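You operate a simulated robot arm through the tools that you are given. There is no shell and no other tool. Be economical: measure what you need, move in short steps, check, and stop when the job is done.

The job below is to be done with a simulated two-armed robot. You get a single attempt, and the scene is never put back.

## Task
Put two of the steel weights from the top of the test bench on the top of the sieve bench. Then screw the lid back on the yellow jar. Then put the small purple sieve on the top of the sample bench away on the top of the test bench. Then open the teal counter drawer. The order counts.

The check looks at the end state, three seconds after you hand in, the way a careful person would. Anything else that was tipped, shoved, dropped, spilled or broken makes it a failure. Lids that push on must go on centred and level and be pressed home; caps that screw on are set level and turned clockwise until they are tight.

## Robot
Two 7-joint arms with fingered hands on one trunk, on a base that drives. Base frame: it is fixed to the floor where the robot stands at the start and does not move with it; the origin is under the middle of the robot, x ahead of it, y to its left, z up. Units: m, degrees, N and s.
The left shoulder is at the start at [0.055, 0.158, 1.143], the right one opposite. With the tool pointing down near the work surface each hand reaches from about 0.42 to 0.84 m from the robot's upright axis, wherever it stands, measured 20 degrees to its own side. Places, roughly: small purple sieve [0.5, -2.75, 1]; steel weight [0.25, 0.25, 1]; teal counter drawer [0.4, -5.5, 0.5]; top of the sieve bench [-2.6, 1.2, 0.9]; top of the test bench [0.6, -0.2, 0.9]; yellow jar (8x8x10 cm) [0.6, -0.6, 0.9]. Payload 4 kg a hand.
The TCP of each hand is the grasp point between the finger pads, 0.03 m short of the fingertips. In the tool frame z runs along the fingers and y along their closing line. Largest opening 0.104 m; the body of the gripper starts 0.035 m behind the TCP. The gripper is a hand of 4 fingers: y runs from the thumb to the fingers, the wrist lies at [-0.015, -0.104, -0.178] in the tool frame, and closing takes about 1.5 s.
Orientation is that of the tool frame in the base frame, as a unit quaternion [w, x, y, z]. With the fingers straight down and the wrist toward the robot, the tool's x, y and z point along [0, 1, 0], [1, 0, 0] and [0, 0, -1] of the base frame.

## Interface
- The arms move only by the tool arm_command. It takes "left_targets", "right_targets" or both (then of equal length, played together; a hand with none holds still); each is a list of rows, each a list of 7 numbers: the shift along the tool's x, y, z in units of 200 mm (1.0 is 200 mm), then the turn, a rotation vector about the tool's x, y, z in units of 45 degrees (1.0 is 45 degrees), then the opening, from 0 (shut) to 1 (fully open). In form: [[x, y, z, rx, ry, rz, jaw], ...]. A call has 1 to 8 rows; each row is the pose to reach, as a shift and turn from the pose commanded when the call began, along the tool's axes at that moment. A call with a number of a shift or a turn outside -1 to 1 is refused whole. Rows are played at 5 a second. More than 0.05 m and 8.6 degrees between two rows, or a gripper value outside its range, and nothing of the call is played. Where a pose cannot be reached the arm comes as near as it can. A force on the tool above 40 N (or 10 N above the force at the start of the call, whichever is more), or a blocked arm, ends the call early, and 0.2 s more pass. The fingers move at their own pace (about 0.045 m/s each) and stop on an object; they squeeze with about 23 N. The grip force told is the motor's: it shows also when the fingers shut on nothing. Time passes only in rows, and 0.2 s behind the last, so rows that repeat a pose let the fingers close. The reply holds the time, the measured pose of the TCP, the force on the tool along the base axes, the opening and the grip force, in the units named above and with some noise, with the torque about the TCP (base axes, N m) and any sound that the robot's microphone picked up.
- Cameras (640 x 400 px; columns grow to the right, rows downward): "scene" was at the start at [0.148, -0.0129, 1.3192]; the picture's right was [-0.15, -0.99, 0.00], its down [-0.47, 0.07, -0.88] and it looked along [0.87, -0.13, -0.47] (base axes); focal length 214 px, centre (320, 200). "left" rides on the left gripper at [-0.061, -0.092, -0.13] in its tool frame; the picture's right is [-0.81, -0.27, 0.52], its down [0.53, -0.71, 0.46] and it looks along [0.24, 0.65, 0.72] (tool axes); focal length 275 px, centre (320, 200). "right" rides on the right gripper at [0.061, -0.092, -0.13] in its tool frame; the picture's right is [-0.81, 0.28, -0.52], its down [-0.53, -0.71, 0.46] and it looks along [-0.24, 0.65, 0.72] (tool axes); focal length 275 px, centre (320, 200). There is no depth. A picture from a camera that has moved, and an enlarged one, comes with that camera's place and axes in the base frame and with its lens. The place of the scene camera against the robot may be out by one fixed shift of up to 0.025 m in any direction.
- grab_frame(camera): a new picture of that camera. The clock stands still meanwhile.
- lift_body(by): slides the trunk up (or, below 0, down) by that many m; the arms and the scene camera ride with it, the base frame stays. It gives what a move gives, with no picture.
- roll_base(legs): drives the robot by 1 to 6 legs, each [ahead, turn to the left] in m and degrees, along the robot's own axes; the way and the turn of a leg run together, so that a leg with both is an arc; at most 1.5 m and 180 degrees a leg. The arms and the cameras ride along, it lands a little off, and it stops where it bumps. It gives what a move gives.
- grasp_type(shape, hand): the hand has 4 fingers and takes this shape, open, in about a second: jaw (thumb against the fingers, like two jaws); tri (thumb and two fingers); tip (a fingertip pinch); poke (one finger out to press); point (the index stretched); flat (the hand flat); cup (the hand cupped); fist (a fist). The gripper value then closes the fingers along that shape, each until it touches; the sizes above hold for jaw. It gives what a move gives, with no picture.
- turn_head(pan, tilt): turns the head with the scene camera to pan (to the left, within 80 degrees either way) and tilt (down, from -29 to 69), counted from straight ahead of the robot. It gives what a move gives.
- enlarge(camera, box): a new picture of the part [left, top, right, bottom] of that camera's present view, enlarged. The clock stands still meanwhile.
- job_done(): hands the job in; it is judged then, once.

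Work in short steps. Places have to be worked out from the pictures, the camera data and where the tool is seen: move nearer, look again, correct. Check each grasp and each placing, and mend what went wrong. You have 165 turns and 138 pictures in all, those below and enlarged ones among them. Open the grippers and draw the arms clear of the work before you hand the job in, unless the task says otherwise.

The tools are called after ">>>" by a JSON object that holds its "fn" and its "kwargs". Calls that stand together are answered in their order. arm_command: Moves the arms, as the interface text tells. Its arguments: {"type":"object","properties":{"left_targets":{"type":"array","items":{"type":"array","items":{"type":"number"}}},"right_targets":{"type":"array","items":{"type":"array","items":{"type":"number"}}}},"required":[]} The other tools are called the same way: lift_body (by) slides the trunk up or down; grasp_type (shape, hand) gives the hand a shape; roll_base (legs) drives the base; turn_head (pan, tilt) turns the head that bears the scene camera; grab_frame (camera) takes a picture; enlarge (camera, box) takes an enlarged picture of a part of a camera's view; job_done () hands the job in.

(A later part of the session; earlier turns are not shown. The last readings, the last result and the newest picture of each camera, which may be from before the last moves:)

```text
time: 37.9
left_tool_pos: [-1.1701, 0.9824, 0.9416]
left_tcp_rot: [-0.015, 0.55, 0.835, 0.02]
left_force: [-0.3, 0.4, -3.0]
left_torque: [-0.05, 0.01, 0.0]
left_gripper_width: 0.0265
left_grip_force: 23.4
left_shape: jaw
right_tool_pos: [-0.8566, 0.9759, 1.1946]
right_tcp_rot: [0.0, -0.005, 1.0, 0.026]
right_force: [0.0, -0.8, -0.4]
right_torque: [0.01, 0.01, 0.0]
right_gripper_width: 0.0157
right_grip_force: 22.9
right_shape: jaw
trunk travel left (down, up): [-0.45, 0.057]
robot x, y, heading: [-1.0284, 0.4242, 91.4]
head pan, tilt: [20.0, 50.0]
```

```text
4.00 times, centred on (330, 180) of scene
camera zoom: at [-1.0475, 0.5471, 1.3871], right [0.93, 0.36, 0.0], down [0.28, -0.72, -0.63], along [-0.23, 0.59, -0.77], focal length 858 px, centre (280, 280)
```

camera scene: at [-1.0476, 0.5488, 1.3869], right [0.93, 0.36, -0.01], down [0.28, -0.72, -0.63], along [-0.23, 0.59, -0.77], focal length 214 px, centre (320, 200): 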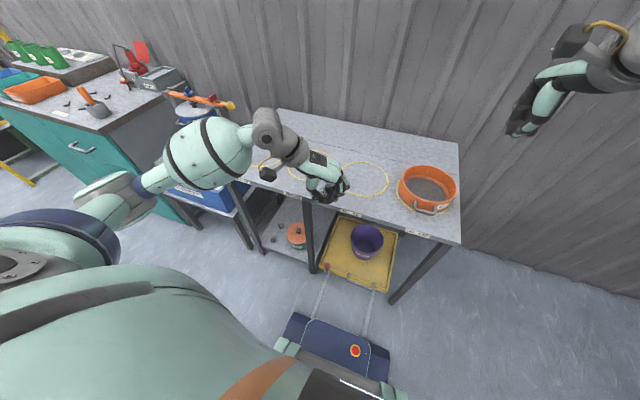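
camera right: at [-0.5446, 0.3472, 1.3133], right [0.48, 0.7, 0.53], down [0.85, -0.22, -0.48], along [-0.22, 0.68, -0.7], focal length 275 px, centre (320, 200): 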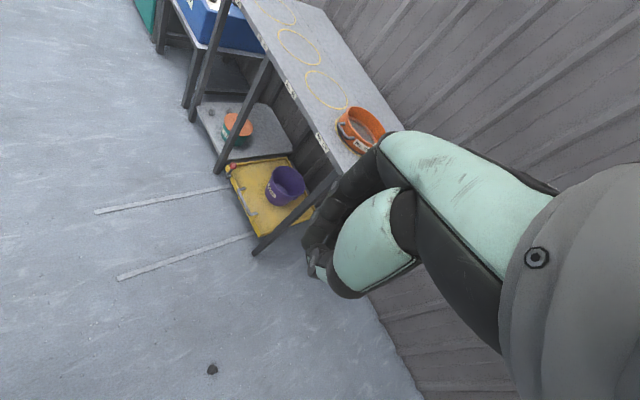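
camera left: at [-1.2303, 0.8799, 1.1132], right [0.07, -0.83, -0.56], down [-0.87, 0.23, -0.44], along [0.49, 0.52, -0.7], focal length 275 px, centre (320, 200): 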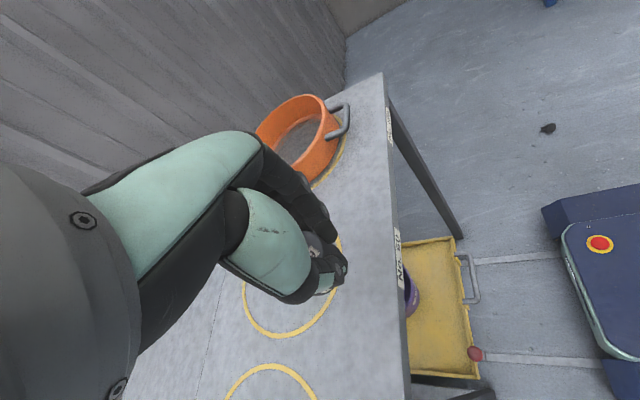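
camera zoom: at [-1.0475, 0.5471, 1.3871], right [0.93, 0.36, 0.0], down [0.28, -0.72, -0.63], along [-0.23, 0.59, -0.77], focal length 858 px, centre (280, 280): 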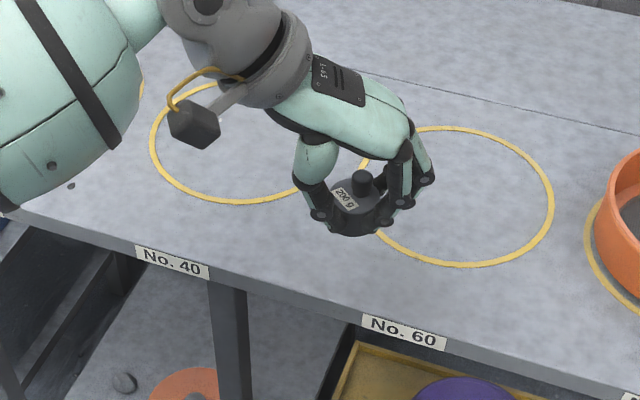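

No contact yet; I continue down in small steps.

>>> {"fn": "arm_command", "kwargs": {"left_targets": [[0, 0, 0.05, 0, 0, 0, 0], [0, 0, 0.1, 0, 0, 0, 0], [0, 0, 0.13, 0, 0, 0, 0], [0, 0, 0.15, 0, 0, 0, 0]]}}

>>> {"fn": "enlarge", "kwargs": {"camera": "scene", "box": [260, 130, 400, 230]}}

```text
time: 38.9
left_tool_pos: [-1.1697, 0.9835, 0.9118]
left_tcp_rot: [-0.015, 0.549, 0.835, 0.02]
left_force: [0.4, 0.0, -1.5]
left_torque: [-0.01, 0.01, 0.02]
left_gripper_width: 0.0264
left_grip_force: 23.6
left_shape: jaw
right_tool_pos: [-0.8556, 0.9754, 1.1948]
right_tcp_rot: [0.0, -0.004, 1.0, 0.027]
right_force: [-1.1, -0.8, 0.4]
right_torque: [0.0, -0.01, -0.02]
right_gripper_width: 0.0158
right_grip_force: 23.0
right_shape: jaw
trunk travel left (down, up): [-0.45, 0.057]
robot x, y, heading: [-1.0272, 0.4201, 91.0]
head pan, tilt: [20.0, 50.0]
```

```text
4.00 times, centred on (330, 180) of scene
camera zoom: at [-1.0475, 0.5469, 1.3871], right [0.93, 0.36, 0.0], down [0.28, -0.72, -0.63], along [-0.23, 0.59, -0.77], focal length 858 px, centre (280, 280)
```

zoom: 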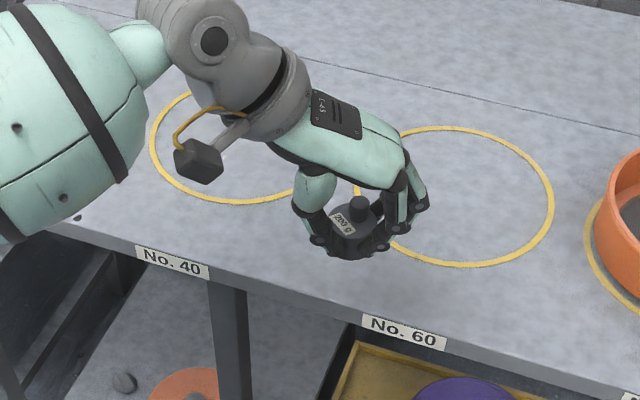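

Still no contact; I go on downward.

>>> {"fn": "arm_command", "kwargs": {"left_targets": [[0, 0, 0.04, 0, 0, 0, 0], [0, 0, 0.07, 0, 0, 0, 0], [0, 0, 0.1, 0, 0, 0, 0], [0, 0, 0.1, 0, 0, 0, 0]]}}

>>> {"fn": "enlarge", "kwargs": {"camera": "scene", "box": [260, 130, 400, 230]}}

```text
time: 39.9
left_tool_pos: [-1.1708, 0.9853, 0.8922]
left_tcp_rot: [-0.016, 0.55, 0.835, 0.021]
left_force: [-0.6, -0.5, -2.2]
left_torque: [-0.05, -0.02, 0.0]
left_gripper_width: 0.0265
left_grip_force: 23.1
left_shape: jaw
right_tool_pos: [-0.8556, 0.9754, 1.1943]
right_tcp_rot: [0.0, -0.006, 1.0, 0.026]
right_force: [0.0, -0.2, 0.6]
right_torque: [0.0, 0.02, -0.04]
right_gripper_width: 0.016
right_grip_force: 22.7
right_shape: jaw
trunk travel left (down, up): [-0.45, 0.057]
robot x, y, heading: [-1.0298, 0.4237, 91.3]
head pan, tilt: [20.0, 50.0]
```

```text
4.00 times, centred on (330, 180) of scene
camera zoom: at [-1.0475, 0.5468, 1.3871], right [0.93, 0.36, 0.0], down [0.28, -0.72, -0.63], along [-0.23, 0.59, -0.77], focal length 858 px, centre (280, 280)
```

zoom: 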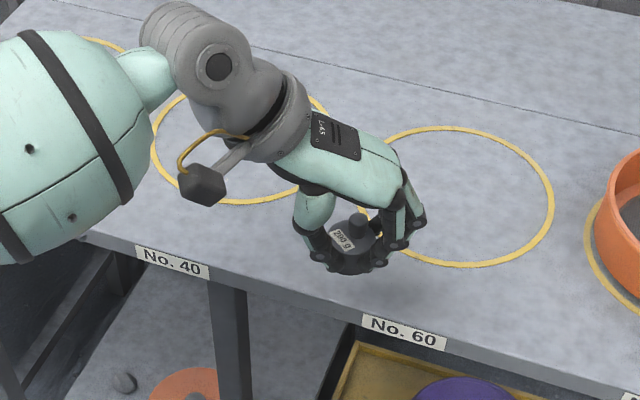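

Triangulating the bench label puts this top lower (~0.79) and its edge near y≈1.0. I move A a further 0.11 m inward before lowering.

>>> {"fn": "arm_command", "kwargs": {"left_targets": [[0.17, 0.07, 0, 0, 0, 0, 0], [0.34, 0.15, 0, 0, 0, 0, 0], [0.51, 0.22, 0, 0, 0, 0, 0], [0.51, 0.22, 0.12, 0, 0, 0, 0], [0.51, 0.22, 0.2, 0, 0, 0, 0]]}}

>>> {"fn": "enlarge", "kwargs": {"camera": "scene", "box": [260, 110, 400, 210]}}

>>> {"fn": "grab_frame", "kwargs": {"camera": "left"}}

```text
time: 41.1
left_tool_pos: [-1.1712, 1.0989, 0.8556]
left_tcp_rot: [-0.015, 0.551, 0.834, 0.02]
left_force: [0.2, 0.2, -1.6]
left_torque: [-0.05, 0.0, 0.01]
left_gripper_width: 0.0265
left_grip_force: 23.0
left_shape: jaw
right_tool_pos: [-0.8552, 0.9743, 1.1949]
right_tcp_rot: [0.001, -0.005, 1.0, 0.025]
right_force: [0.1, -0.2, 0.1]
right_torque: [0.03, 0.0, 0.05]
right_gripper_width: 0.0157
right_grip_force: 23.3
right_shape: jaw
trunk travel left (down, up): [-0.45, 0.057]
robot x, y, heading: [-1.0299, 0.4239, 91.1]
head pan, tilt: [20.0, 50.0]
```

```text
4.00 times, centred on (330, 160) of scene
camera zoom: at [-1.0475, 0.5472, 1.3871], right [0.93, 0.36, 0.0], down [0.28, -0.72, -0.63], along [-0.23, 0.59, -0.77], focal length 858 px, centre (280, 360)
```

zoom: 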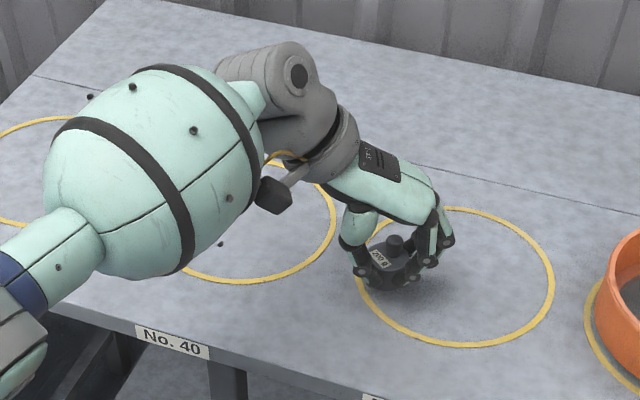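

```text
98 pictures are left
camera left: at [-1.2294, 1.0002, 0.9815], right [0.06, -0.83, -0.56], down [-0.87, 0.23, -0.44], along [0.49, 0.51, -0.7], focal length 275 px, centre (320, 200)
```

left: 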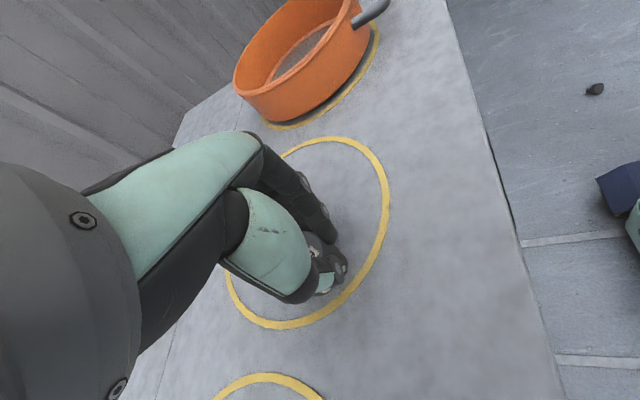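

The shadow shows A just above the top, well inside the edge. I lower until it touches.

>>> {"fn": "arm_command", "kwargs": {"left_targets": [[0, 0, 0.05, 0, 0, 0, 0], [0, 0, 0.08, 0, 0, 0, 0], [0, 0, 0.1, 0, 0, 0, 0], [0, 0, 0.1, 0, 0, 0, 0]]}}

```text
time: 42.1
left_tool_pos: [-1.1703, 1.1008, 0.8389]
left_tcp_rot: [-0.015, 0.55, 0.835, 0.021]
left_force: [-0.7, 1.4, 3.3]
left_torque: [0.07, -0.05, -0.01]
left_gripper_width: 0.0265
left_grip_force: 23.0
left_shape: jaw
right_tool_pos: [-0.8568, 0.9745, 1.1942]
right_tcp_rot: [0.0, -0.005, 1.0, 0.028]
right_force: [-0.1, 0.0, 0.2]
right_torque: [-0.02, 0.02, 0.01]
right_gripper_width: 0.016
right_grip_force: 23.6
right_shape: jaw
trunk travel left (down, up): [-0.45, 0.057]
robot x, y, heading: [-1.031, 0.4273, 91.1]
head pan, tilt: [20.0, 50.0]
```

Contact reached. I open, descend until the fingertips are nearly on the surface, and regrip around the lower body.

>>> {"fn": "arm_command", "kwargs": {"left_targets": [[0, 0, 0, 0, 0, 0, 0.55], [0, 0, 0, 0, 0, 0, 0.55], [0, 0, 0, 0, 0, 0, 0.55], [0, 0, 0.03, 0, 0, 0, 0.55], [0, 0, 0.06, 0, 0, 0, 0.55], [0, 0, 0.08, 0, 0, 0, 0.55], [0, 0, 0.08, 0, 0, 0, 0.55]]}}

>>> {"fn": "enlarge", "kwargs": {"camera": "scene", "box": [300, 140, 384, 200]}}

>>> {"fn": "enlarge", "kwargs": {"camera": "left", "box": [250, 180, 410, 300]}}

```text
time: 43.5
left_tool_pos: [-1.1696, 1.0966, 0.8341]
left_tcp_rot: [-0.019, 0.551, 0.834, 0.03]
left_force: [0.5, 0.0, 0.2]
left_torque: [-0.03, 0.0, 0.0]
left_gripper_width: 0.0571
left_grip_force: 0.1
left_shape: jaw
right_tool_pos: [-0.8571, 0.9586, 1.2018]
right_tcp_rot: [0.0, -0.006, 0.999, 0.035]
right_force: [-0.3, 0.3, -0.3]
right_torque: [-0.01, 0.01, -0.01]
right_gripper_width: 0.0158
right_grip_force: 22.9
right_shape: jaw
trunk travel left (down, up): [-0.45, 0.057]
robot x, y, heading: [-1.028, 0.4241, 90.9]
head pan, tilt: [20.0, 50.0]
stopped in row 6 (left hand): the arm was blocked; the commanded pose is now the measured one
```

```text
6.67 times, centred on (342, 170) of scene
camera zoom: at [-1.048, 0.546, 1.3869], right [0.93, 0.36, 0.0], down [0.28, -0.72, -0.63], along [-0.23, 0.59, -0.77], focal length 1430 px, centre (173, 400)
```

zoom: 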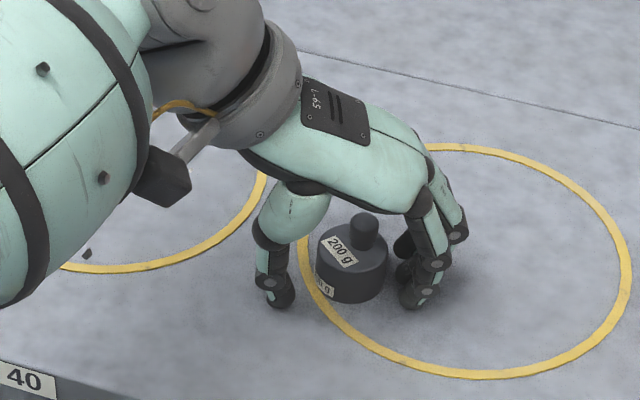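

```text
3.33 times, centred on (330, 240) of left
camera zoom: at [-1.2288, 0.9951, 0.957], right [0.07, -0.81, -0.58], down [-0.87, 0.24, -0.44], along [0.5, 0.53, -0.69], focal length 918 px, centre (287, 67)
```

zoom: 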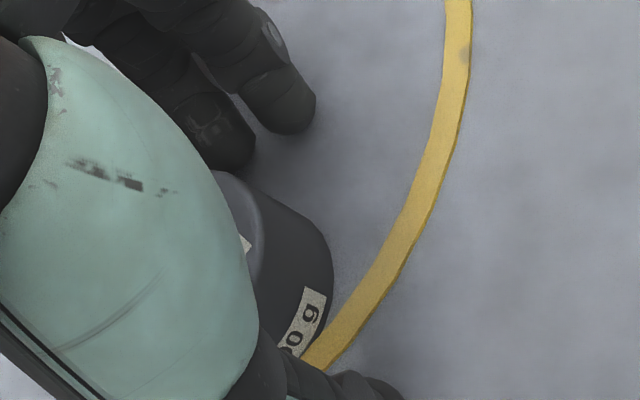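

A stands upright with the tips on the surface and well centred. I close again, wait for the grip, and lift.

>>> {"fn": "arm_command", "kwargs": {"left_targets": [[0, 0, -0.01, 0, 0, 0, 0], [0, 0, -0.01, 0, 0, 0, 0], [0, 0, -0.01, 0, 0, 0, 0], [0, 0, -0.01, 0, 0, 0, 0], [0, 0, -0.01, 0, 0, 0, 0], [0, 0, -0.15, 0, 0, 0, 0], [0, 0, -0.35, 0, 0, 0, 0]]}}

>>> {"fn": "enlarge", "kwargs": {"camera": "scene", "box": [300, 120, 384, 180]}}

```text
time: 45.1
left_tool_pos: [-1.1691, 1.0907, 0.9068]
left_tcp_rot: [-0.019, 0.551, 0.834, 0.03]
left_force: [0.6, -0.5, -1.7]
left_torque: [-0.02, -0.02, 0.01]
left_gripper_width: 0.0117
left_grip_force: 23.0
left_shape: jaw
right_tool_pos: [-0.8566, 0.9589, 1.2031]
right_tcp_rot: [-0.001, -0.005, 0.999, 0.034]
right_force: [-0.1, 0.3, -0.2]
right_torque: [0.01, 0.0, 0.02]
right_gripper_width: 0.0159
right_grip_force: 23.0
right_shape: jaw
trunk travel left (down, up): [-0.45, 0.057]
robot x, y, heading: [-1.0286, 0.4186, 91.1]
head pan, tilt: [20.0, 50.0]
```

```text
6.67 times, centred on (342, 150) of scene
camera zoom: at [-1.0475, 0.5458, 1.3872], right [0.93, 0.36, 0.0], down [0.28, -0.72, -0.63], along [-0.23, 0.59, -0.77], focal length 1430 px, centre (173, 533)
```

zoom: 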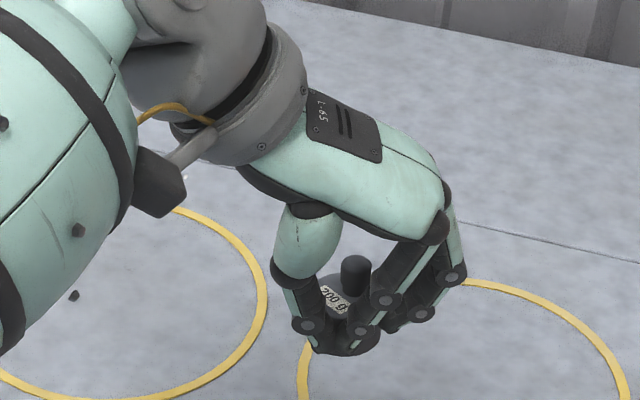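

The grip caught only an edge chord (0.012 m). From both views A lies about 14 mm to the tool's +x side of my hand. I set it back down, open, shift +x, and regrip.

>>> {"fn": "arm_command", "kwargs": {"left_targets": [[0, 0, 0.2, 0, 0, 0, 0], [0, 0, 0.31, 0, 0, 0, 0], [0, 0, 0.335, 0, 0, 0, 0], [0, 0, 0.335, 0, 0, 0, 0.55], [0, 0, 0.335, 0, 0, 0, 0.55], [0, 0, 0.335, 0, 0, 0, 0.55], [0.07, 0, 0.335, 0, 0, 0, 0.55], [0.07, 0, 0.335, 0, 0, 0, 0.55]]}}

>>> {"fn": "enlarge", "kwargs": {"camera": "scene", "box": [300, 140, 384, 200]}}

>>> {"fn": "enlarge", "kwargs": {"camera": "left", "box": [250, 180, 410, 300]}}

```text
time: 47.1
left_tool_pos: [-1.1748, 1.1004, 0.8457]
left_tcp_rot: [-0.023, 0.551, 0.833, 0.035]
left_force: [-0.7, -1.0, 0.2]
left_torque: [-0.01, 0.0, -0.02]
left_gripper_width: 0.057
left_grip_force: 0.0
left_shape: jaw
right_tool_pos: [-0.8565, 0.9436, 1.2093]
right_tcp_rot: [0.0, -0.007, 0.999, 0.042]
right_force: [-0.5, 0.8, 0.5]
right_torque: [0.03, -0.01, -0.06]
right_gripper_width: 0.0159
right_grip_force: 22.7
right_shape: jaw
trunk travel left (down, up): [-0.45, 0.057]
robot x, y, heading: [-1.0288, 0.4243, 90.9]
head pan, tilt: [20.0, 50.0]
stopped in row 8 (left hand): the arm was blocked; the commanded pose is now the measured one
```

```text
6.67 times, centred on (342, 170) of scene
camera zoom: at [-1.0478, 0.545, 1.3872], right [0.93, 0.36, 0.0], down [0.28, -0.72, -0.63], along [-0.23, 0.59, -0.77], focal length 1430 px, centre (173, 400)
```

zoom: 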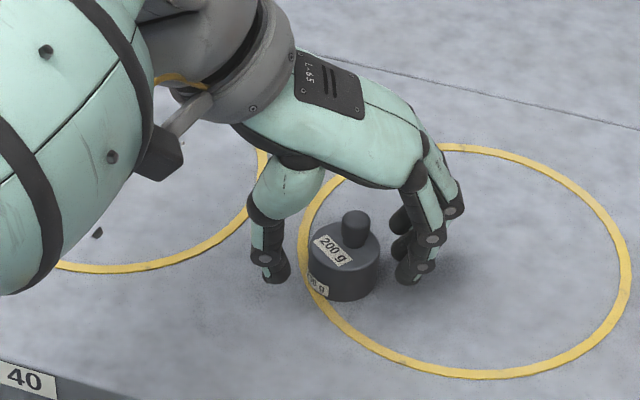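

```text
3.33 times, centred on (330, 240) of left
camera zoom: at [-1.2343, 0.9989, 0.9675], right [0.06, -0.81, -0.59], down [-0.87, 0.25, -0.44], along [0.5, 0.54, -0.68], focal length 918 px, centre (287, 67)
```

zoom: 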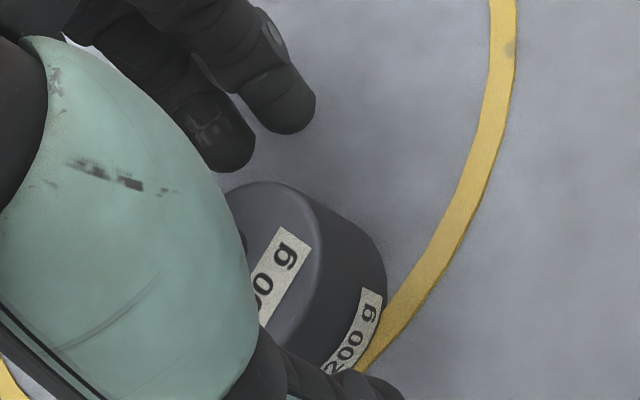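

The alignment is now within ~5 mm. I shift slightly more, go down 8 mm, and close.

>>> {"fn": "arm_command", "kwargs": {"left_targets": [[0.02, 0, 0, 0, 0, 0, 0.55], [0.02, 0, 0.03, 0, 0, 0, 0.55], [0.02, 0, 0.04, 0, 0, 0, 0], [0.02, 0, 0.04, 0, 0, 0, 0], [0.02, 0, 0.04, 0, 0, 0, 0], [0.02, 0, 0.04, 0, 0, 0, 0], [0.02, 0, 0.04, 0, 0, 0, 0]]}}

>>> {"fn": "enlarge", "kwargs": {"camera": "scene", "box": [300, 140, 384, 200]}}

```text
time: 48.7
left_tool_pos: [-1.1748, 1.1092, 0.8374]
left_tcp_rot: [-0.023, 0.551, 0.834, 0.034]
left_force: [0.3, 0.4, 0.7]
left_torque: [0.02, 0.0, -0.01]
left_gripper_width: 0.03
left_grip_force: 23.0
left_shape: jaw
right_tool_pos: [-0.8563, 0.9459, 1.2071]
right_tcp_rot: [0.0, -0.006, 0.999, 0.039]
right_force: [-0.4, 0.6, 0.5]
right_torque: [-0.01, 0.03, 0.01]
right_gripper_width: 0.0159
right_grip_force: 23.0
right_shape: jaw
trunk travel left (down, up): [-0.45, 0.057]
robot x, y, heading: [-1.0315, 0.4234, 91.1]
head pan, tilt: [20.0, 50.0]
```

```text
6.67 times, centred on (342, 170) of scene
camera zoom: at [-1.0475, 0.5466, 1.3871], right [0.93, 0.36, 0.0], down [0.28, -0.72, -0.63], along [-0.23, 0.59, -0.77], focal length 1430 px, centre (173, 400)
```

zoom: 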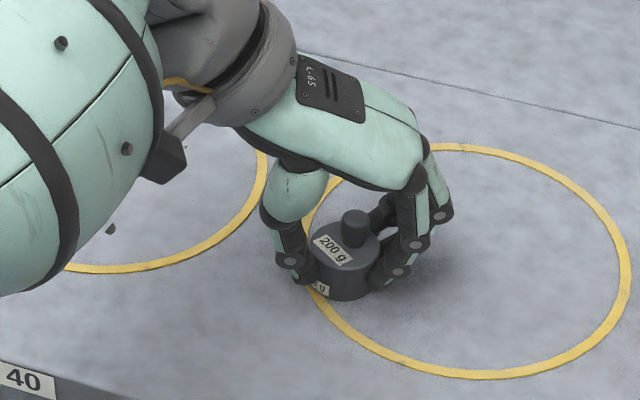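

A solid grip now wraps the body. I lift, back off and drive along the aisle to the farther bench.

>>> {"fn": "arm_command", "kwargs": {"left_targets": [[0, 0, -0.1, 0, 0, 0, 0], [0, 0, -0.3, 0, 0, 0, 0], [0, 0, -0.5, 0, 0, 0, 0], [0, 0, -0.7, 0, 0, 0, 0], [0, -0.1, -0.92, 0, 0, 0, 0]]}}

>>> {"fn": "roll_base", "kwargs": {"legs": [[-0.25, 0], [0, 90], [1.25, 0], [0, -90]]}}

>>> {"fn": "turn_head", "kwargs": {"pan": 0, "tilt": 40}}

>>> {"fn": "grab_frame", "kwargs": {"camera": "scene"}}

```text
time: 49.9
left_tool_pos: [-1.1942, 1.0824, 1.0207]
left_tcp_rot: [-0.023, 0.55, 0.834, 0.035]
left_force: [-0.8, -0.6, -0.7]
left_torque: [-0.03, 0.0, 0.04]
left_gripper_width: 0.0297
left_grip_force: 23.0
left_shape: jaw
right_tool_pos: [-0.8569, 0.9448, 1.2072]
right_tcp_rot: [0.001, -0.006, 0.999, 0.04]
right_force: [-0.4, 0.4, -0.4]
right_torque: [0.01, 0.01, 0.01]
right_gripper_width: 0.0159
right_grip_force: 22.6
right_shape: jaw
trunk travel left (down, up): [-0.45, 0.057]
robot x, y, heading: [-1.0286, 0.4257, 91.0]
head pan, tilt: [20.0, 50.0]
```

```text
time: 65.2
left_tool_pos: [-2.4363, 0.8386, 1.0214]
left_tcp_rot: [-0.023, 0.555, 0.831, 0.035]
left_force: [0.2, -0.5, -2.2]
left_torque: [-0.02, 0.02, -0.04]
left_gripper_width: 0.0292
left_grip_force: 23.0
left_shape: jaw
right_tool_pos: [-2.0999, 0.697, 1.2087]
right_tcp_rot: [0.0, -0.002, 0.999, 0.038]
right_force: [-0.5, -0.5, 0.0]
right_torque: [-0.02, 0.03, 0.0]
right_gripper_width: 0.0162
right_grip_force: 23.1
right_shape: jaw
trunk travel left (down, up): [-0.45, 0.057]
robot x, y, heading: [-2.2959, 0.1772, 90.8]
head pan, tilt: [20.0, 50.0]
```

```text
time: 66.0
left_tool_pos: [-2.4357, 0.8264, 1.0292]
left_tcp_rot: [-0.027, 0.554, 0.831, 0.041]
left_force: [0.2, -0.4, -2.6]
left_torque: [-0.02, 0.0, 0.01]
left_gripper_width: 0.0287
left_grip_force: 22.3
left_shape: jaw
right_tool_pos: [-2.1, 0.6818, 1.215]
right_tcp_rot: [0.0, -0.001, 0.999, 0.047]
right_force: [-0.2, -0.3, 0.9]
right_torque: [-0.01, -0.01, 0.01]
right_gripper_width: 0.016
right_grip_force: 22.8
right_shape: jaw
trunk travel left (down, up): [-0.45, 0.057]
robot x, y, heading: [-2.2916, 0.1797, 90.7]
head pan, tilt: [0.0, 40.0]
```

```text
91 pictures are left
camera scene: at [-2.2833, 0.3121, 1.4012], right [1.0, 0.01, 0.0], down [0.01, -0.65, -0.76], along [-0.01, 0.76, -0.65], focal length 214 px, centre (320, 200)
```

scene: 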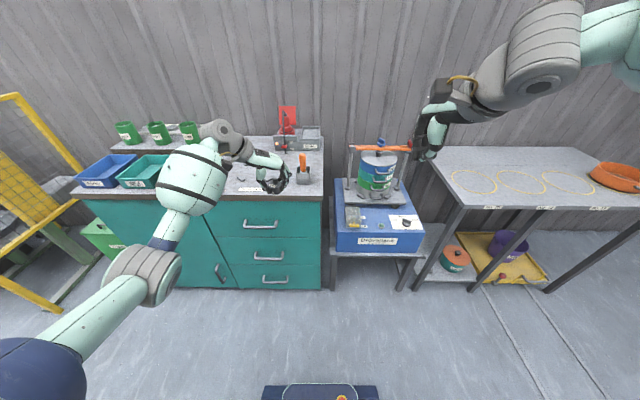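

A is holding (0.0287 m). I zoom in on the bench top to choose a free spot.

>>> {"fn": "enlarge", "kwargs": {"camera": "scene", "box": [170, 110, 350, 220]}}

>>> {"fn": "grab_frame", "kwargs": {"camera": "left"}}

```text
3.56 times, centred on (260, 165) of scene
camera zoom: at [-2.2833, 0.3121, 1.4012], right [1.0, 0.01, 0.0], down [0.01, -0.65, -0.76], along [-0.01, 0.76, -0.65], focal length 763 px, centre (533, 324)
```

zoom: 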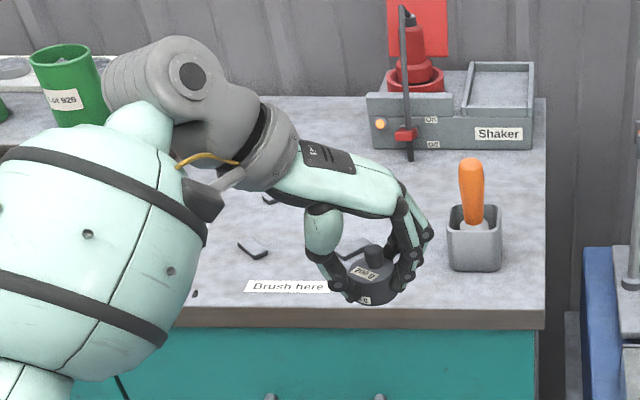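

```text
89 pictures are left
camera left: at [-2.4965, 0.7218, 1.1502], right [0.06, -0.8, -0.6], down [-0.86, 0.26, -0.43], along [0.5, 0.54, -0.68], focal length 275 px, centre (320, 200)
```

left: 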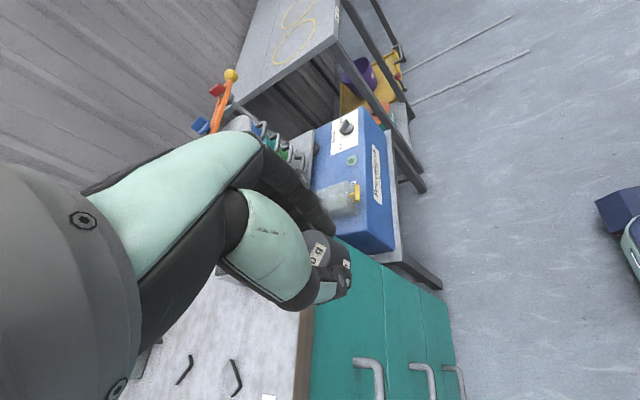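

The sign "Shaker" and "Brush here" confirm this is the sieve bench. A free spot lies near (-2.44, 1.02), left of the brush cup. I drive forward 0.19 m and lower A part way.

>>> {"fn": "roll_base", "kwargs": {"legs": [[0.19, 0]]}}

>>> {"fn": "arm_command", "kwargs": {"left_targets": [[0, 0, 0.1, 0, 0, 0, 0], [0, 0, 0.2, 0, 0, 0, 0]]}}

>>> {"fn": "enlarge", "kwargs": {"camera": "scene", "box": [200, 150, 380, 270]}}

>>> {"fn": "grab_frame", "kwargs": {"camera": "left"}}

```text
time: 67.6
left_tool_pos: [-2.4362, 1.0189, 1.0311]
left_tcp_rot: [-0.027, 0.555, 0.83, 0.041]
left_force: [0.3, 1.0, -1.6]
left_torque: [-0.01, 0.03, 0.03]
left_gripper_width: 0.0288
left_grip_force: 23.2
left_shape: jaw
right_tool_pos: [-2.1007, 0.8722, 1.2151]
right_tcp_rot: [0.0, 0.0, 0.999, 0.047]
right_force: [-0.1, 0.1, 0.3]
right_torque: [0.01, 0.02, 0.03]
right_gripper_width: 0.0161
right_grip_force: 22.8
right_shape: jaw
trunk travel left (down, up): [-0.45, 0.057]
robot x, y, heading: [-2.2925, 0.3703, 90.4]
head pan, tilt: [0.0, 40.0]
```

```text
time: 68.2
left_tool_pos: [-2.4376, 1.0102, 0.9956]
left_tcp_rot: [-0.03, 0.556, 0.83, 0.045]
left_force: [-0.4, 0.5, -2.3]
left_torque: [-0.02, -0.02, -0.03]
left_gripper_width: 0.0286
left_grip_force: 23.0
left_shape: jaw
right_tool_pos: [-2.1005, 0.8623, 1.2197]
right_tcp_rot: [0.0, -0.001, 0.999, 0.052]
right_force: [0.5, 0.2, -0.1]
right_torque: [0.0, 0.03, 0.0]
right_gripper_width: 0.016
right_grip_force: 23.5
right_shape: jaw
trunk travel left (down, up): [-0.45, 0.057]
robot x, y, heading: [-2.2951, 0.3712, 90.4]
head pan, tilt: [0.0, 40.0]
```

```text
3.33 times, centred on (290, 210) of scene
camera zoom: at [-2.286, 0.5066, 1.401], right [1.0, 0.01, 0.0], down [0.01, -0.65, -0.76], along [-0.01, 0.76, -0.65], focal length 715 px, centre (420, 167)
```

zoom: 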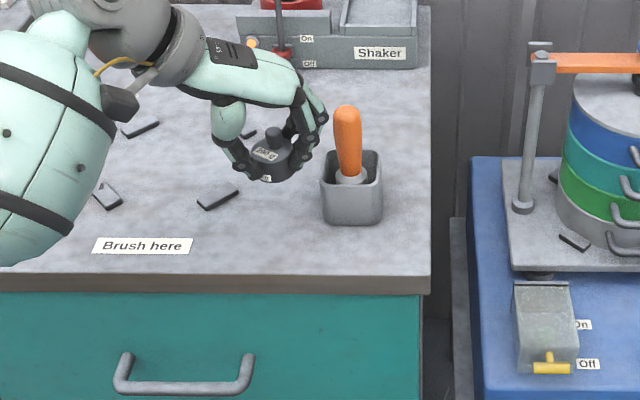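

```text
87 pictures are left
camera left: at [-2.4969, 0.9067, 1.1141], right [0.06, -0.79, -0.61], down [-0.86, 0.27, -0.43], along [0.5, 0.55, -0.67], focal length 275 px, centre (320, 200)
```

left: 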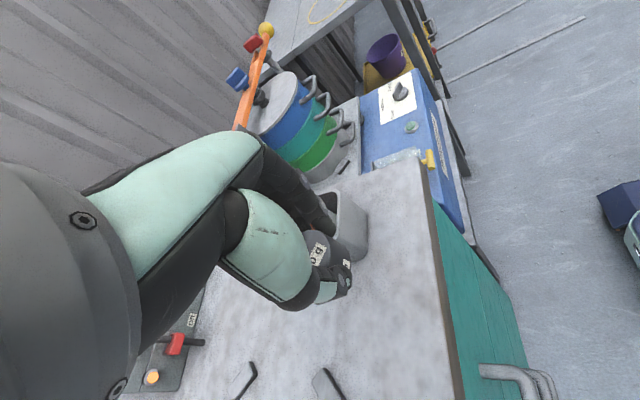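

The cup is close to the fingers, so I shift A back and slightly left to a clear spot around (-2.45, 1.09), then lower further.

>>> {"fn": "arm_command", "kwargs": {"left_targets": [[0.2, 0.046, 0, 0, 0, 0, 0], [0.394, 0.092, 0, 0, 0, 0, 0], [0.394, 0.092, 0.12, 0, 0, 0, 0], [0.394, 0.092, 0.2, 0, 0, 0, 0], [0.394, 0.092, 0.2, 0, 0, 0, 0]]}}

>>> {"fn": "enlarge", "kwargs": {"camera": "scene", "box": [230, 150, 350, 230]}}

```text
time: 69.1
left_tool_pos: [-2.4508, 1.0882, 0.9823]
left_tcp_rot: [-0.034, 0.556, 0.829, 0.049]
left_force: [-0.6, 0.1, -2.0]
left_torque: [-0.04, 0.0, -0.01]
left_gripper_width: 0.0286
left_grip_force: 23.6
left_shape: jaw
right_tool_pos: [-2.1014, 0.8417, 1.2277]
right_tcp_rot: [0.002, 0.0, 0.998, 0.06]
right_force: [0.2, -0.8, 0.6]
right_torque: [0.02, 0.0, 0.03]
right_gripper_width: 0.0161
right_grip_force: 22.7
right_shape: jaw
trunk travel left (down, up): [-0.45, 0.057]
robot x, y, heading: [-2.295, 0.3725, 90.3]
head pan, tilt: [0.0, 40.0]
stopped in row 4 (left hand): the arm was blocked; the commanded pose is now the measured one
```

```text
5.00 times, centred on (290, 190) of scene
camera zoom: at [-2.2866, 0.5045, 1.4012], right [1.0, 0.01, 0.0], down [0.01, -0.65, -0.76], along [-0.01, 0.76, -0.65], focal length 1072 px, centre (470, 250)
```

zoom: 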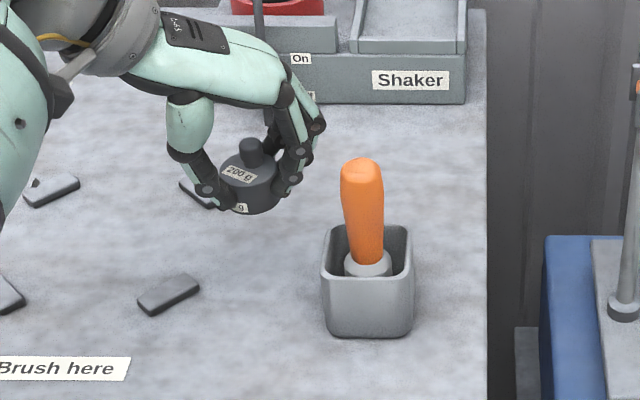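

The arm reports being blocked with little tool force, so I look at the whole view to see what the arm may be touching.

>>> {"fn": "grab_frame", "kwargs": {"camera": "scene"}}

```text
85 pictures are left
camera scene: at [-2.2866, 0.5045, 1.4012], right [1.0, 0.01, 0.0], down [0.01, -0.65, -0.76], along [-0.01, 0.76, -0.65], focal length 214 px, centre (320, 200)
```

scene: 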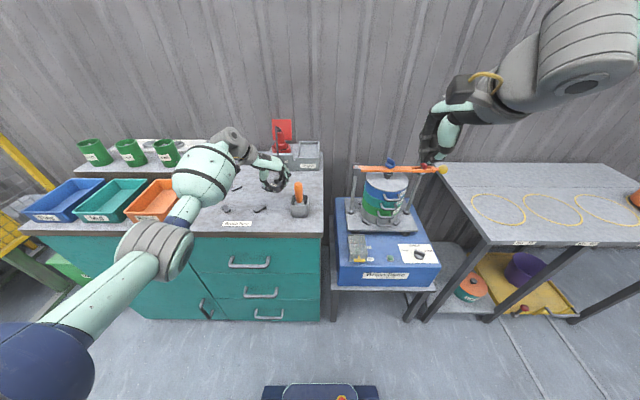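

The forearm bulge hangs over the orange tray because the hand is yawed. I lift a little and turn the hand so the wrist comes back toward the robot, which swings the forearm clear.

>>> {"fn": "arm_command", "kwargs": {"left_targets": [[0, 0, -0.15, 0, 0, 0, 0], [0, 0, -0.2, 0, 0, -0.17, 0], [0, 0, -0.2, 0, 0, -0.34, 0], [0, 0, -0.2, 0, 0, -0.51, 0], [0, 0, -0.2, 0, 0, -0.68, 0], [0, 0, -0.2, 0, 0, -0.84, 0], [0, 0, -0.2, 0, 0, -1.0, 0]]}}

>>> {"fn": "grab_frame", "kwargs": {"camera": "scene"}}

```text
time: 70.7
left_tool_pos: [-2.4493, 1.0822, 1.0232]
left_tcp_rot: [-0.012, 0.195, 0.979, 0.059]
left_force: [1.0, -0.1, -2.7]
left_torque: [-0.06, 0.0, 0.01]
left_gripper_width: 0.0286
left_grip_force: 22.9
left_shape: jaw
right_tool_pos: [-2.1006, 0.8442, 1.2258]
right_tcp_rot: [0.0, -0.001, 0.998, 0.059]
right_force: [0.1, 0.0, 0.3]
right_torque: [-0.01, 0.01, 0.03]
right_gripper_width: 0.0159
right_grip_force: 22.8
right_shape: jaw
trunk travel left (down, up): [-0.45, 0.057]
robot x, y, heading: [-2.2958, 0.3727, 90.4]
head pan, tilt: [0.0, 40.0]
```

```text
84 pictures are left
camera scene: at [-2.2857, 0.5061, 1.4011], right [1.0, 0.01, 0.0], down [0.0, -0.65, -0.76], along [-0.01, 0.76, -0.65], focal length 214 px, centre (320, 200)
```

scene: 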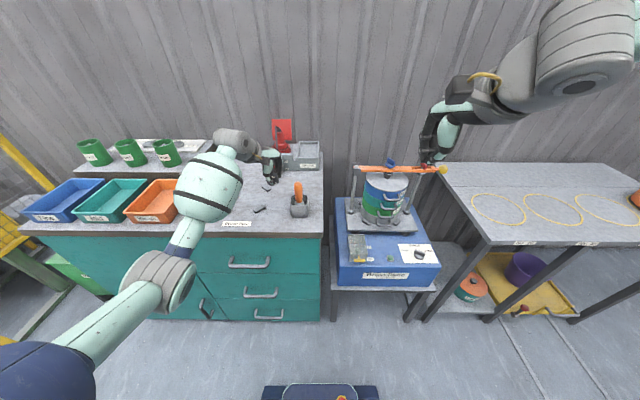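

The forearm is clear of the tray now. I lower A toward the surface.

>>> {"fn": "arm_command", "kwargs": {"left_targets": [[0, 0, 0.15, 0, 0, 0, 0], [0, 0, 0.28, 0, 0, 0, 0], [0, 0, 0.36, 0, 0, 0, 0]]}}

>>> {"fn": "enlarge", "kwargs": {"camera": "scene", "box": [200, 150, 350, 240]}}

```text
time: 71.5
left_tool_pos: [-2.4504, 1.0898, 0.95]
left_tcp_rot: [-0.013, 0.196, 0.979, 0.059]
left_force: [-0.1, 0.6, -2.2]
left_torque: [-0.02, -0.04, 0.02]
left_gripper_width: 0.0289
left_grip_force: 23.3
left_shape: jaw
right_tool_pos: [-2.1006, 0.8453, 1.2266]
right_tcp_rot: [0.001, -0.001, 0.998, 0.06]
right_force: [0.0, 0.2, -0.6]
right_torque: [-0.03, -0.01, -0.02]
right_gripper_width: 0.0159
right_grip_force: 23.1
right_shape: jaw
trunk travel left (down, up): [-0.45, 0.057]
robot x, y, heading: [-2.2935, 0.368, 90.5]
head pan, tilt: [0.0, 40.0]
```

```text
4.27 times, centred on (275, 195) of scene
camera zoom: at [-2.2861, 0.5058, 1.4011], right [1.0, 0.01, 0.0], down [0.01, -0.65, -0.76], along [-0.01, 0.76, -0.65], focal length 915 px, centre (512, 221)
```

zoom: 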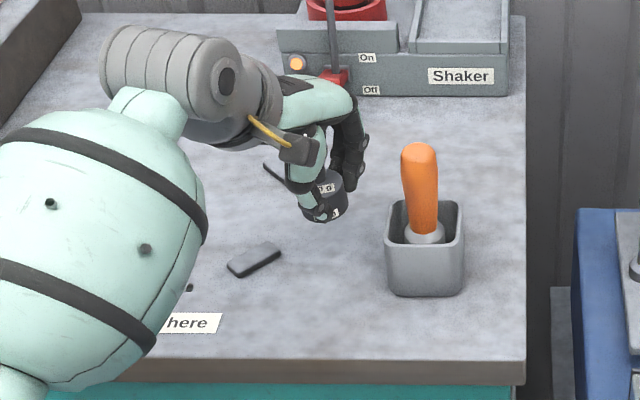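

Path below is clear. I continue down to contact in small steps.

>>> {"fn": "arm_command", "kwargs": {"left_targets": [[0, 0, 0.05, 0, 0, 0, 0], [0, 0, 0.09, 0, 0, 0, 0], [0, 0, 0.13, 0, 0, 0, 0]]}}

>>> {"fn": "enlarge", "kwargs": {"camera": "scene", "box": [230, 150, 330, 220]}}

```text
time: 72.3
left_tool_pos: [-2.4497, 1.0944, 0.9254]
left_tcp_rot: [-0.012, 0.195, 0.979, 0.059]
left_force: [-0.1, 0.2, -2.1]
left_torque: [0.0, -0.05, -0.01]
left_gripper_width: 0.0287
left_grip_force: 23.5
left_shape: jaw
right_tool_pos: [-2.1001, 0.8447, 1.2248]
right_tcp_rot: [0.001, -0.001, 0.998, 0.059]
right_force: [0.4, -0.8, 0.1]
right_torque: [0.01, -0.01, -0.03]
right_gripper_width: 0.016
right_grip_force: 23.2
right_shape: jaw
trunk travel left (down, up): [-0.45, 0.057]
robot x, y, heading: [-2.2961, 0.3716, 90.2]
head pan, tilt: [0.0, 40.0]
```

```text
5.71 times, centred on (280, 185) of scene
camera zoom: at [-2.286, 0.5059, 1.4011], right [1.0, 0.01, 0.0], down [0.01, -0.65, -0.76], along [-0.01, 0.76, -0.65], focal length 1226 px, centre (549, 286)
```

zoom: 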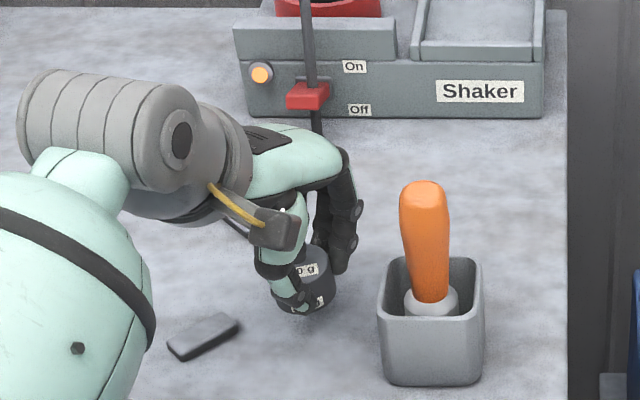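

Close now; a few more millimetres down.

>>> {"fn": "arm_command", "kwargs": {"left_targets": [[0, 0, 0.04, 0, 0, 0, 0], [0, 0, 0.07, 0, 0, 0, 0], [0, 0, 0.1, 0, 0, 0, 0], [0, 0, 0.1, 0, 0, 0, 0]]}}

```text
time: 73.3
left_tool_pos: [-2.4497, 1.097, 0.9059]
left_tcp_rot: [-0.012, 0.196, 0.979, 0.058]
left_force: [-0.3, -0.5, -1.9]
left_torque: [-0.08, 0.0, 0.02]
left_gripper_width: 0.0284
left_grip_force: 23.2
left_shape: jaw
right_tool_pos: [-2.1003, 0.8452, 1.2259]
right_tcp_rot: [0.001, -0.002, 0.998, 0.058]
right_force: [0.3, 0.0, -0.5]
right_torque: [0.0, -0.04, -0.01]
right_gripper_width: 0.0157
right_grip_force: 22.8
right_shape: jaw
trunk travel left (down, up): [-0.45, 0.057]
robot x, y, heading: [-2.2946, 0.3705, 90.6]
head pan, tilt: [0.0, 40.0]
```

Still free; I step further down.

>>> {"fn": "arm_command", "kwargs": {"left_targets": [[0, 0, 0.03, 0, 0, 0, 0], [0, 0, 0.05, 0, 0, 0, 0], [0, 0, 0.075, 0, 0, 0, 0], [0, 0, 0.075, 0, 0, 0, 0]]}}

>>> {"fn": "enlarge", "kwargs": {"camera": "scene", "box": [230, 150, 330, 220]}}

```text
time: 74.3
left_tool_pos: [-2.4486, 1.0982, 0.8945]
left_tcp_rot: [-0.012, 0.195, 0.979, 0.064]
left_force: [1.4, 1.4, 17.1]
left_torque: [0.15, 0.03, 0.0]
left_gripper_width: 0.0297
left_grip_force: 23.0
left_shape: jaw
right_tool_pos: [-2.1011, 0.8434, 1.2279]
right_tcp_rot: [0.0, -0.001, 0.998, 0.061]
right_force: [-0.2, -0.5, -0.2]
right_torque: [-0.02, 0.0, 0.01]
right_gripper_width: 0.0159
right_grip_force: 23.1
right_shape: jaw
trunk travel left (down, up): [-0.45, 0.057]
robot x, y, heading: [-2.2922, 0.3712, 90.4]
head pan, tilt: [0.0, 40.0]
```

```text
5.71 times, centred on (280, 185) of scene
camera zoom: at [-2.2852, 0.5027, 1.4015], right [1.0, 0.01, 0.0], down [0.0, -0.65, -0.76], along [-0.01, 0.76, -0.65], focal length 1226 px, centre (549, 286)
```

zoom: 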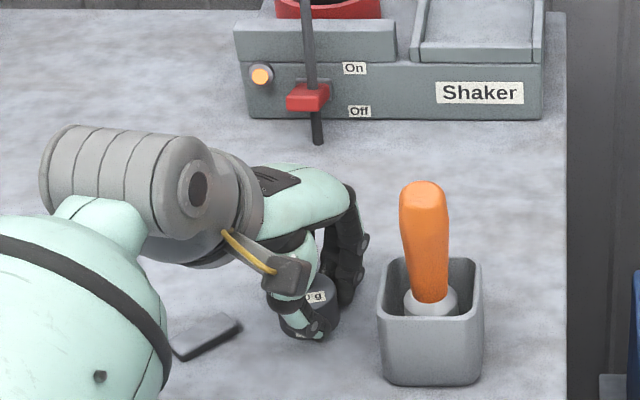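

Contact (17 N). I open the hand and lift straight up.

>>> {"fn": "arm_command", "kwargs": {"left_targets": [[0, 0, -0.015, 0, 0, 0, 0.6], [0, 0, -0.015, 0, 0, 0, 0.6], [0, 0, -0.015, 0, 0, 0, 0.6], [0, 0, -0.015, 0, 0, 0, 0.6], [0, 0, -0.2, 0, 0, 0, 0.6], [0, 0, -0.4, 0, 0, 0, 0.6], [0, 0, -0.6, 0, 0, 0, 0.6], [0, 0, -0.8, 0, 0, 0, 0.6]]}}

>>> {"fn": "enlarge", "kwargs": {"camera": "scene", "box": [170, 140, 350, 250]}}

```text
time: 76.1
left_tool_pos: [-2.4466, 1.0788, 1.0501]
left_tcp_rot: [-0.012, 0.195, 0.979, 0.058]
left_force: [-0.5, 0.2, -0.6]
left_torque: [0.02, -0.02, 0.02]
left_gripper_width: 0.0621
left_grip_force: 0.0
left_shape: jaw
right_tool_pos: [-2.1, 0.8458, 1.2278]
right_tcp_rot: [0.0, -0.001, 0.998, 0.06]
right_force: [-0.2, -0.1, 0.6]
right_torque: [-0.01, -0.01, 0.01]
right_gripper_width: 0.0162
right_grip_force: 23.1
right_shape: jaw
trunk travel left (down, up): [-0.45, 0.057]
robot x, y, heading: [-2.2956, 0.3682, 90.5]
head pan, tilt: [0.0, 40.0]
```

```text
3.56 times, centred on (260, 195) of scene
camera zoom: at [-2.2856, 0.5053, 1.4012], right [1.0, 0.01, 0.0], down [0.0, -0.65, -0.76], along [-0.01, 0.76, -0.65], focal length 763 px, centre (533, 218)
```

zoom: 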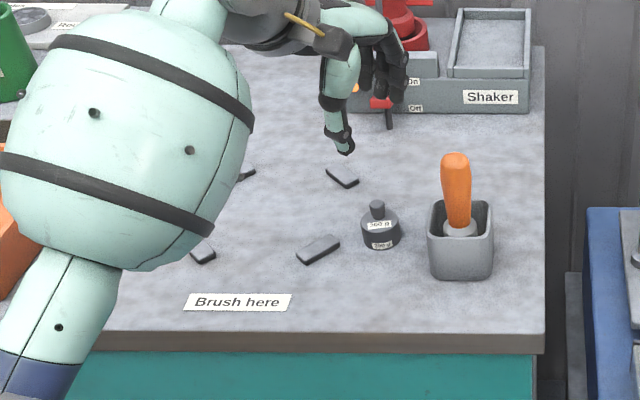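

A stands upright on the sieve bench. Now I go back for B: back off, turn, and drive toward it.

>>> {"fn": "roll_base", "kwargs": {"legs": [[-0.2, 0], [0, -90], [1.2, 0], [0, 15]]}}

>>> {"fn": "turn_head", "kwargs": {"pan": 20, "tilt": 55}}

>>> {"fn": "grab_frame", "kwargs": {"camera": "scene"}}

```text
time: 88.2
left_tool_pos: [-0.4253, 0.4572, 1.0486]
left_tcp_rot: [0.026, 0.761, 0.646, 0.054]
left_force: [-0.7, 0.1, 0.0]
left_torque: [-0.02, 0.02, -0.01]
left_gripper_width: 0.062
left_grip_force: 0.0
left_shape: jaw
right_tool_pos: [-0.5726, 0.0661, 1.2256]
right_tcp_rot: [0.036, 0.62, 0.783, 0.045]
right_force: [-0.1, -0.3, 0.0]
right_torque: [-0.01, -0.02, -0.01]
right_gripper_width: 0.0157
right_grip_force: 22.1
right_shape: jaw
trunk travel left (down, up): [-0.45, 0.057]
robot x, y, heading: [-1.0827, 0.141, 13.8]
head pan, tilt: [0.0, 40.0]
```

```text
time: 89.0
left_tool_pos: [-0.439, 0.4552, 1.0594]
left_tcp_rot: [0.029, 0.761, 0.645, 0.06]
left_force: [0.3, 0.1, 0.3]
left_torque: [0.03, -0.03, 0.01]
left_gripper_width: 0.0623
left_grip_force: 0.1
left_shape: jaw
right_tool_pos: [-0.5917, 0.0631, 1.2325]
right_tcp_rot: [0.042, 0.619, 0.782, 0.052]
right_force: [-0.6, -0.3, -0.3]
right_torque: [0.02, -0.04, 0.01]
right_gripper_width: 0.0157
right_grip_force: 23.3
right_shape: jaw
trunk travel left (down, up): [-0.45, 0.057]
robot x, y, heading: [-1.0833, 0.1443, 13.6]
head pan, tilt: [20.0, 55.0]
```

```text
79 pictures are left
camera scene: at [-0.9655, 0.1971, 1.3808], right [0.55, -0.83, 0.0], down [-0.69, -0.46, -0.56], along [0.47, 0.32, -0.83], focal length 214 px, centre (320, 200)
```

scene: 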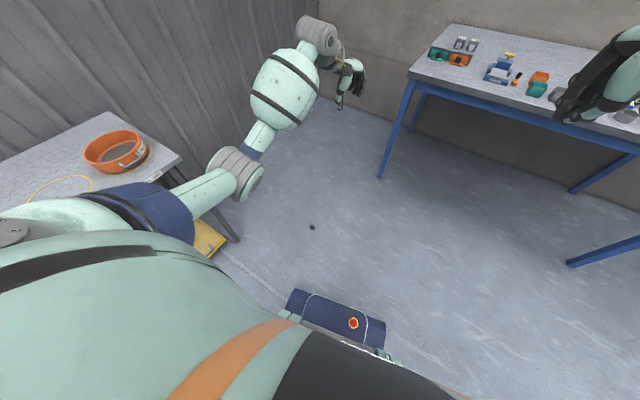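

B confirmed at about (-0.414, 0.642). I zoom in on it for its orientation.

>>> {"fn": "enlarge", "kwargs": {"camera": "scene", "box": [297, 217, 327, 237]}}

```text
16.00 times, centred on (312, 227) of scene
camera zoom: at [-0.9655, 0.1971, 1.3808], right [0.55, -0.83, 0.0], down [-0.69, -0.46, -0.56], along [0.47, 0.32, -0.83], focal length 3432 px, centre (448, -232)
```

zoom: 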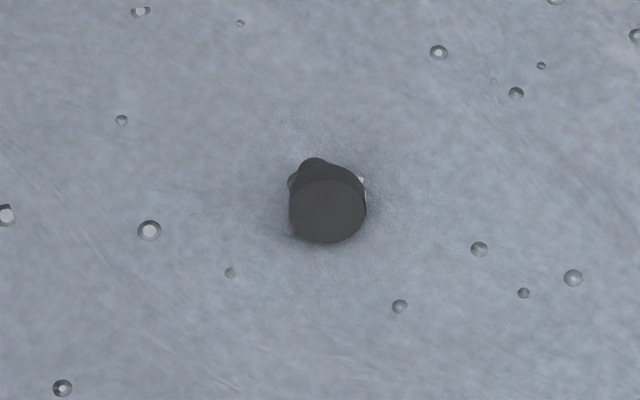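

B rests on its rim and knob, its axis pointing roughly to bearing 50° with the knob away from me and down. I reposition so that it lies ahead-left of the robot with heading 45°, then lower the trunk.

>>> {"fn": "roll_base", "kwargs": {"legs": [[0, -13], [0.4, 0], [0, 45]]}}

>>> {"fn": "lift_body", "kwargs": {"by": -0.4}}

>>> {"fn": "turn_head", "kwargs": {"pan": 20, "tilt": 60}}

>>> {"fn": "grab_frame", "kwargs": {"camera": "scene"}}

```text
time: 94.4
left_tool_pos: [-0.3065, 0.7517, 1.0583]
left_tcp_rot: [0.01, 0.554, 0.83, 0.066]
left_force: [-0.3, -0.3, 0.0]
left_torque: [-0.02, 0.02, 0.02]
left_gripper_width: 0.0627
left_grip_force: 0.2
left_shape: jaw
right_tool_pos: [-0.2267, 0.3404, 1.2323]
right_tcp_rot: [0.025, 0.379, 0.923, 0.061]
right_force: [-0.4, -0.7, 0.2]
right_torque: [0.01, 0.02, -0.02]
right_gripper_width: 0.0158
right_grip_force: 22.4
right_shape: jaw
trunk travel left (down, up): [-0.45, 0.057]
robot x, y, heading: [-0.6866, 0.1443, 45.8]
head pan, tilt: [20.0, 55.0]
```

```text
time: 98.2
left_tool_pos: [-0.3159, 0.7427, 0.6655]
left_tcp_rot: [0.014, 0.553, 0.83, 0.072]
left_force: [0.4, -0.6, -0.4]
left_torque: [0.0, 0.02, -0.01]
left_gripper_width: 0.0624
left_grip_force: 0.1
left_shape: jaw
right_tool_pos: [-0.2374, 0.3294, 0.8367]
right_tcp_rot: [0.028, 0.379, 0.923, 0.067]
right_force: [0.7, 0.1, 0.4]
right_torque: [0.0, 0.01, -0.04]
right_gripper_width: 0.0161
right_grip_force: 23.3
right_shape: jaw
trunk travel left (down, up): [-0.05, 0.457]
robot x, y, heading: [-0.6828, 0.1417, 45.3]
head pan, tilt: [20.0, 55.0]
```

```text
time: 98.9
left_tool_pos: [-0.3151, 0.7422, 0.6663]
left_tcp_rot: [0.013, 0.554, 0.83, 0.071]
left_force: [-0.4, -0.5, 1.0]
left_torque: [-0.03, 0.0, 0.01]
left_gripper_width: 0.0622
left_grip_force: 0.1
left_shape: jaw
right_tool_pos: [-0.2372, 0.3278, 0.8361]
right_tcp_rot: [0.028, 0.378, 0.923, 0.066]
right_force: [-0.3, -0.3, -0.4]
right_torque: [0.0, 0.01, -0.01]
right_gripper_width: 0.0159
right_grip_force: 23.3
right_shape: jaw
trunk travel left (down, up): [-0.05, 0.457]
robot x, y, heading: [-0.6795, 0.14, 45.8]
head pan, tilt: [20.0, 60.0]
```

```text
77 pictures are left
camera scene: at [-0.6137, 0.2352, 0.9734], right [0.91, -0.41, 0.0], down [-0.36, -0.79, -0.49], along [0.2, 0.45, -0.87], focal length 214 px, centre (320, 200)
```

scene: 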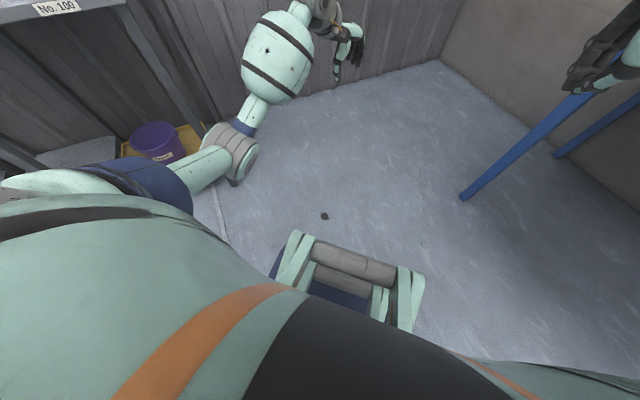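

B is at (-0.412, 0.642), 0.57 m from the axis. I bring the left hand over it, turning it clockwise toward a lateral closing line.

>>> {"fn": "arm_command", "kwargs": {"left_targets": [[-0.047, -0.11, 0.127, 0, 0, 0.143, 0.6], [-0.094, -0.22, 0.254, 0, 0, 0.286, 0.6], [-0.141, -0.33, 0.381, 0, 0, 0.429, 0.6], [-0.189, -0.44, 0.509, 0, 0, 0.571, 0.6], [-0.236, -0.55, 0.636, 0, 0, 0.714, 0.6], [-0.283, -0.66, 0.763, 0, 0, 0.857, 0.6], [-0.33, -0.77, 0.89, 0, 0, 1.0, 0.6]]}}

>>> {"fn": "grab_frame", "kwargs": {"camera": "left"}}

```text
time: 100.5
left_tool_pos: [-0.4136, 0.6418, 0.465]
left_tcp_rot: [-0.016, 0.829, 0.555, 0.072]
left_force: [-0.1, -0.7, -0.3]
left_torque: [0.0, 0.04, 0.03]
left_gripper_width: 0.0623
left_grip_force: 0.0
left_shape: jaw
right_tool_pos: [-0.2371, 0.3293, 0.836]
right_tcp_rot: [0.028, 0.378, 0.923, 0.066]
right_force: [-0.2, 0.4, -0.8]
right_torque: [0.03, 0.01, -0.04]
right_gripper_width: 0.016
right_grip_force: 23.3
right_shape: jaw
trunk travel left (down, up): [-0.05, 0.457]
robot x, y, heading: [-0.678, 0.1451, 45.7]
head pan, tilt: [20.0, 60.0]
```

```text
76 pictures are left
camera left: at [-0.5338, 0.6064, 0.5798], right [-0.5, -0.58, -0.64], down [-0.41, 0.81, -0.42], along [0.76, 0.05, -0.65], focal length 275 px, centre (320, 200)
```

left: 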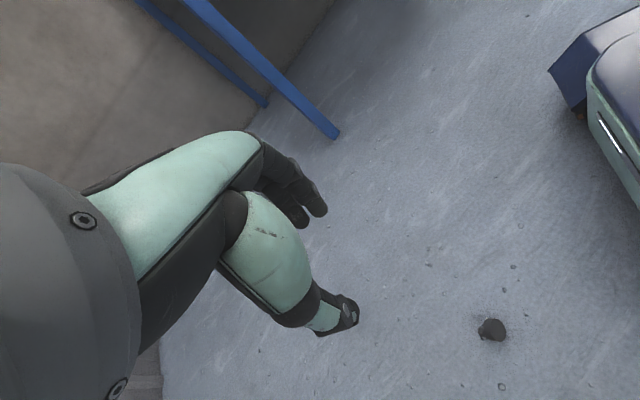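

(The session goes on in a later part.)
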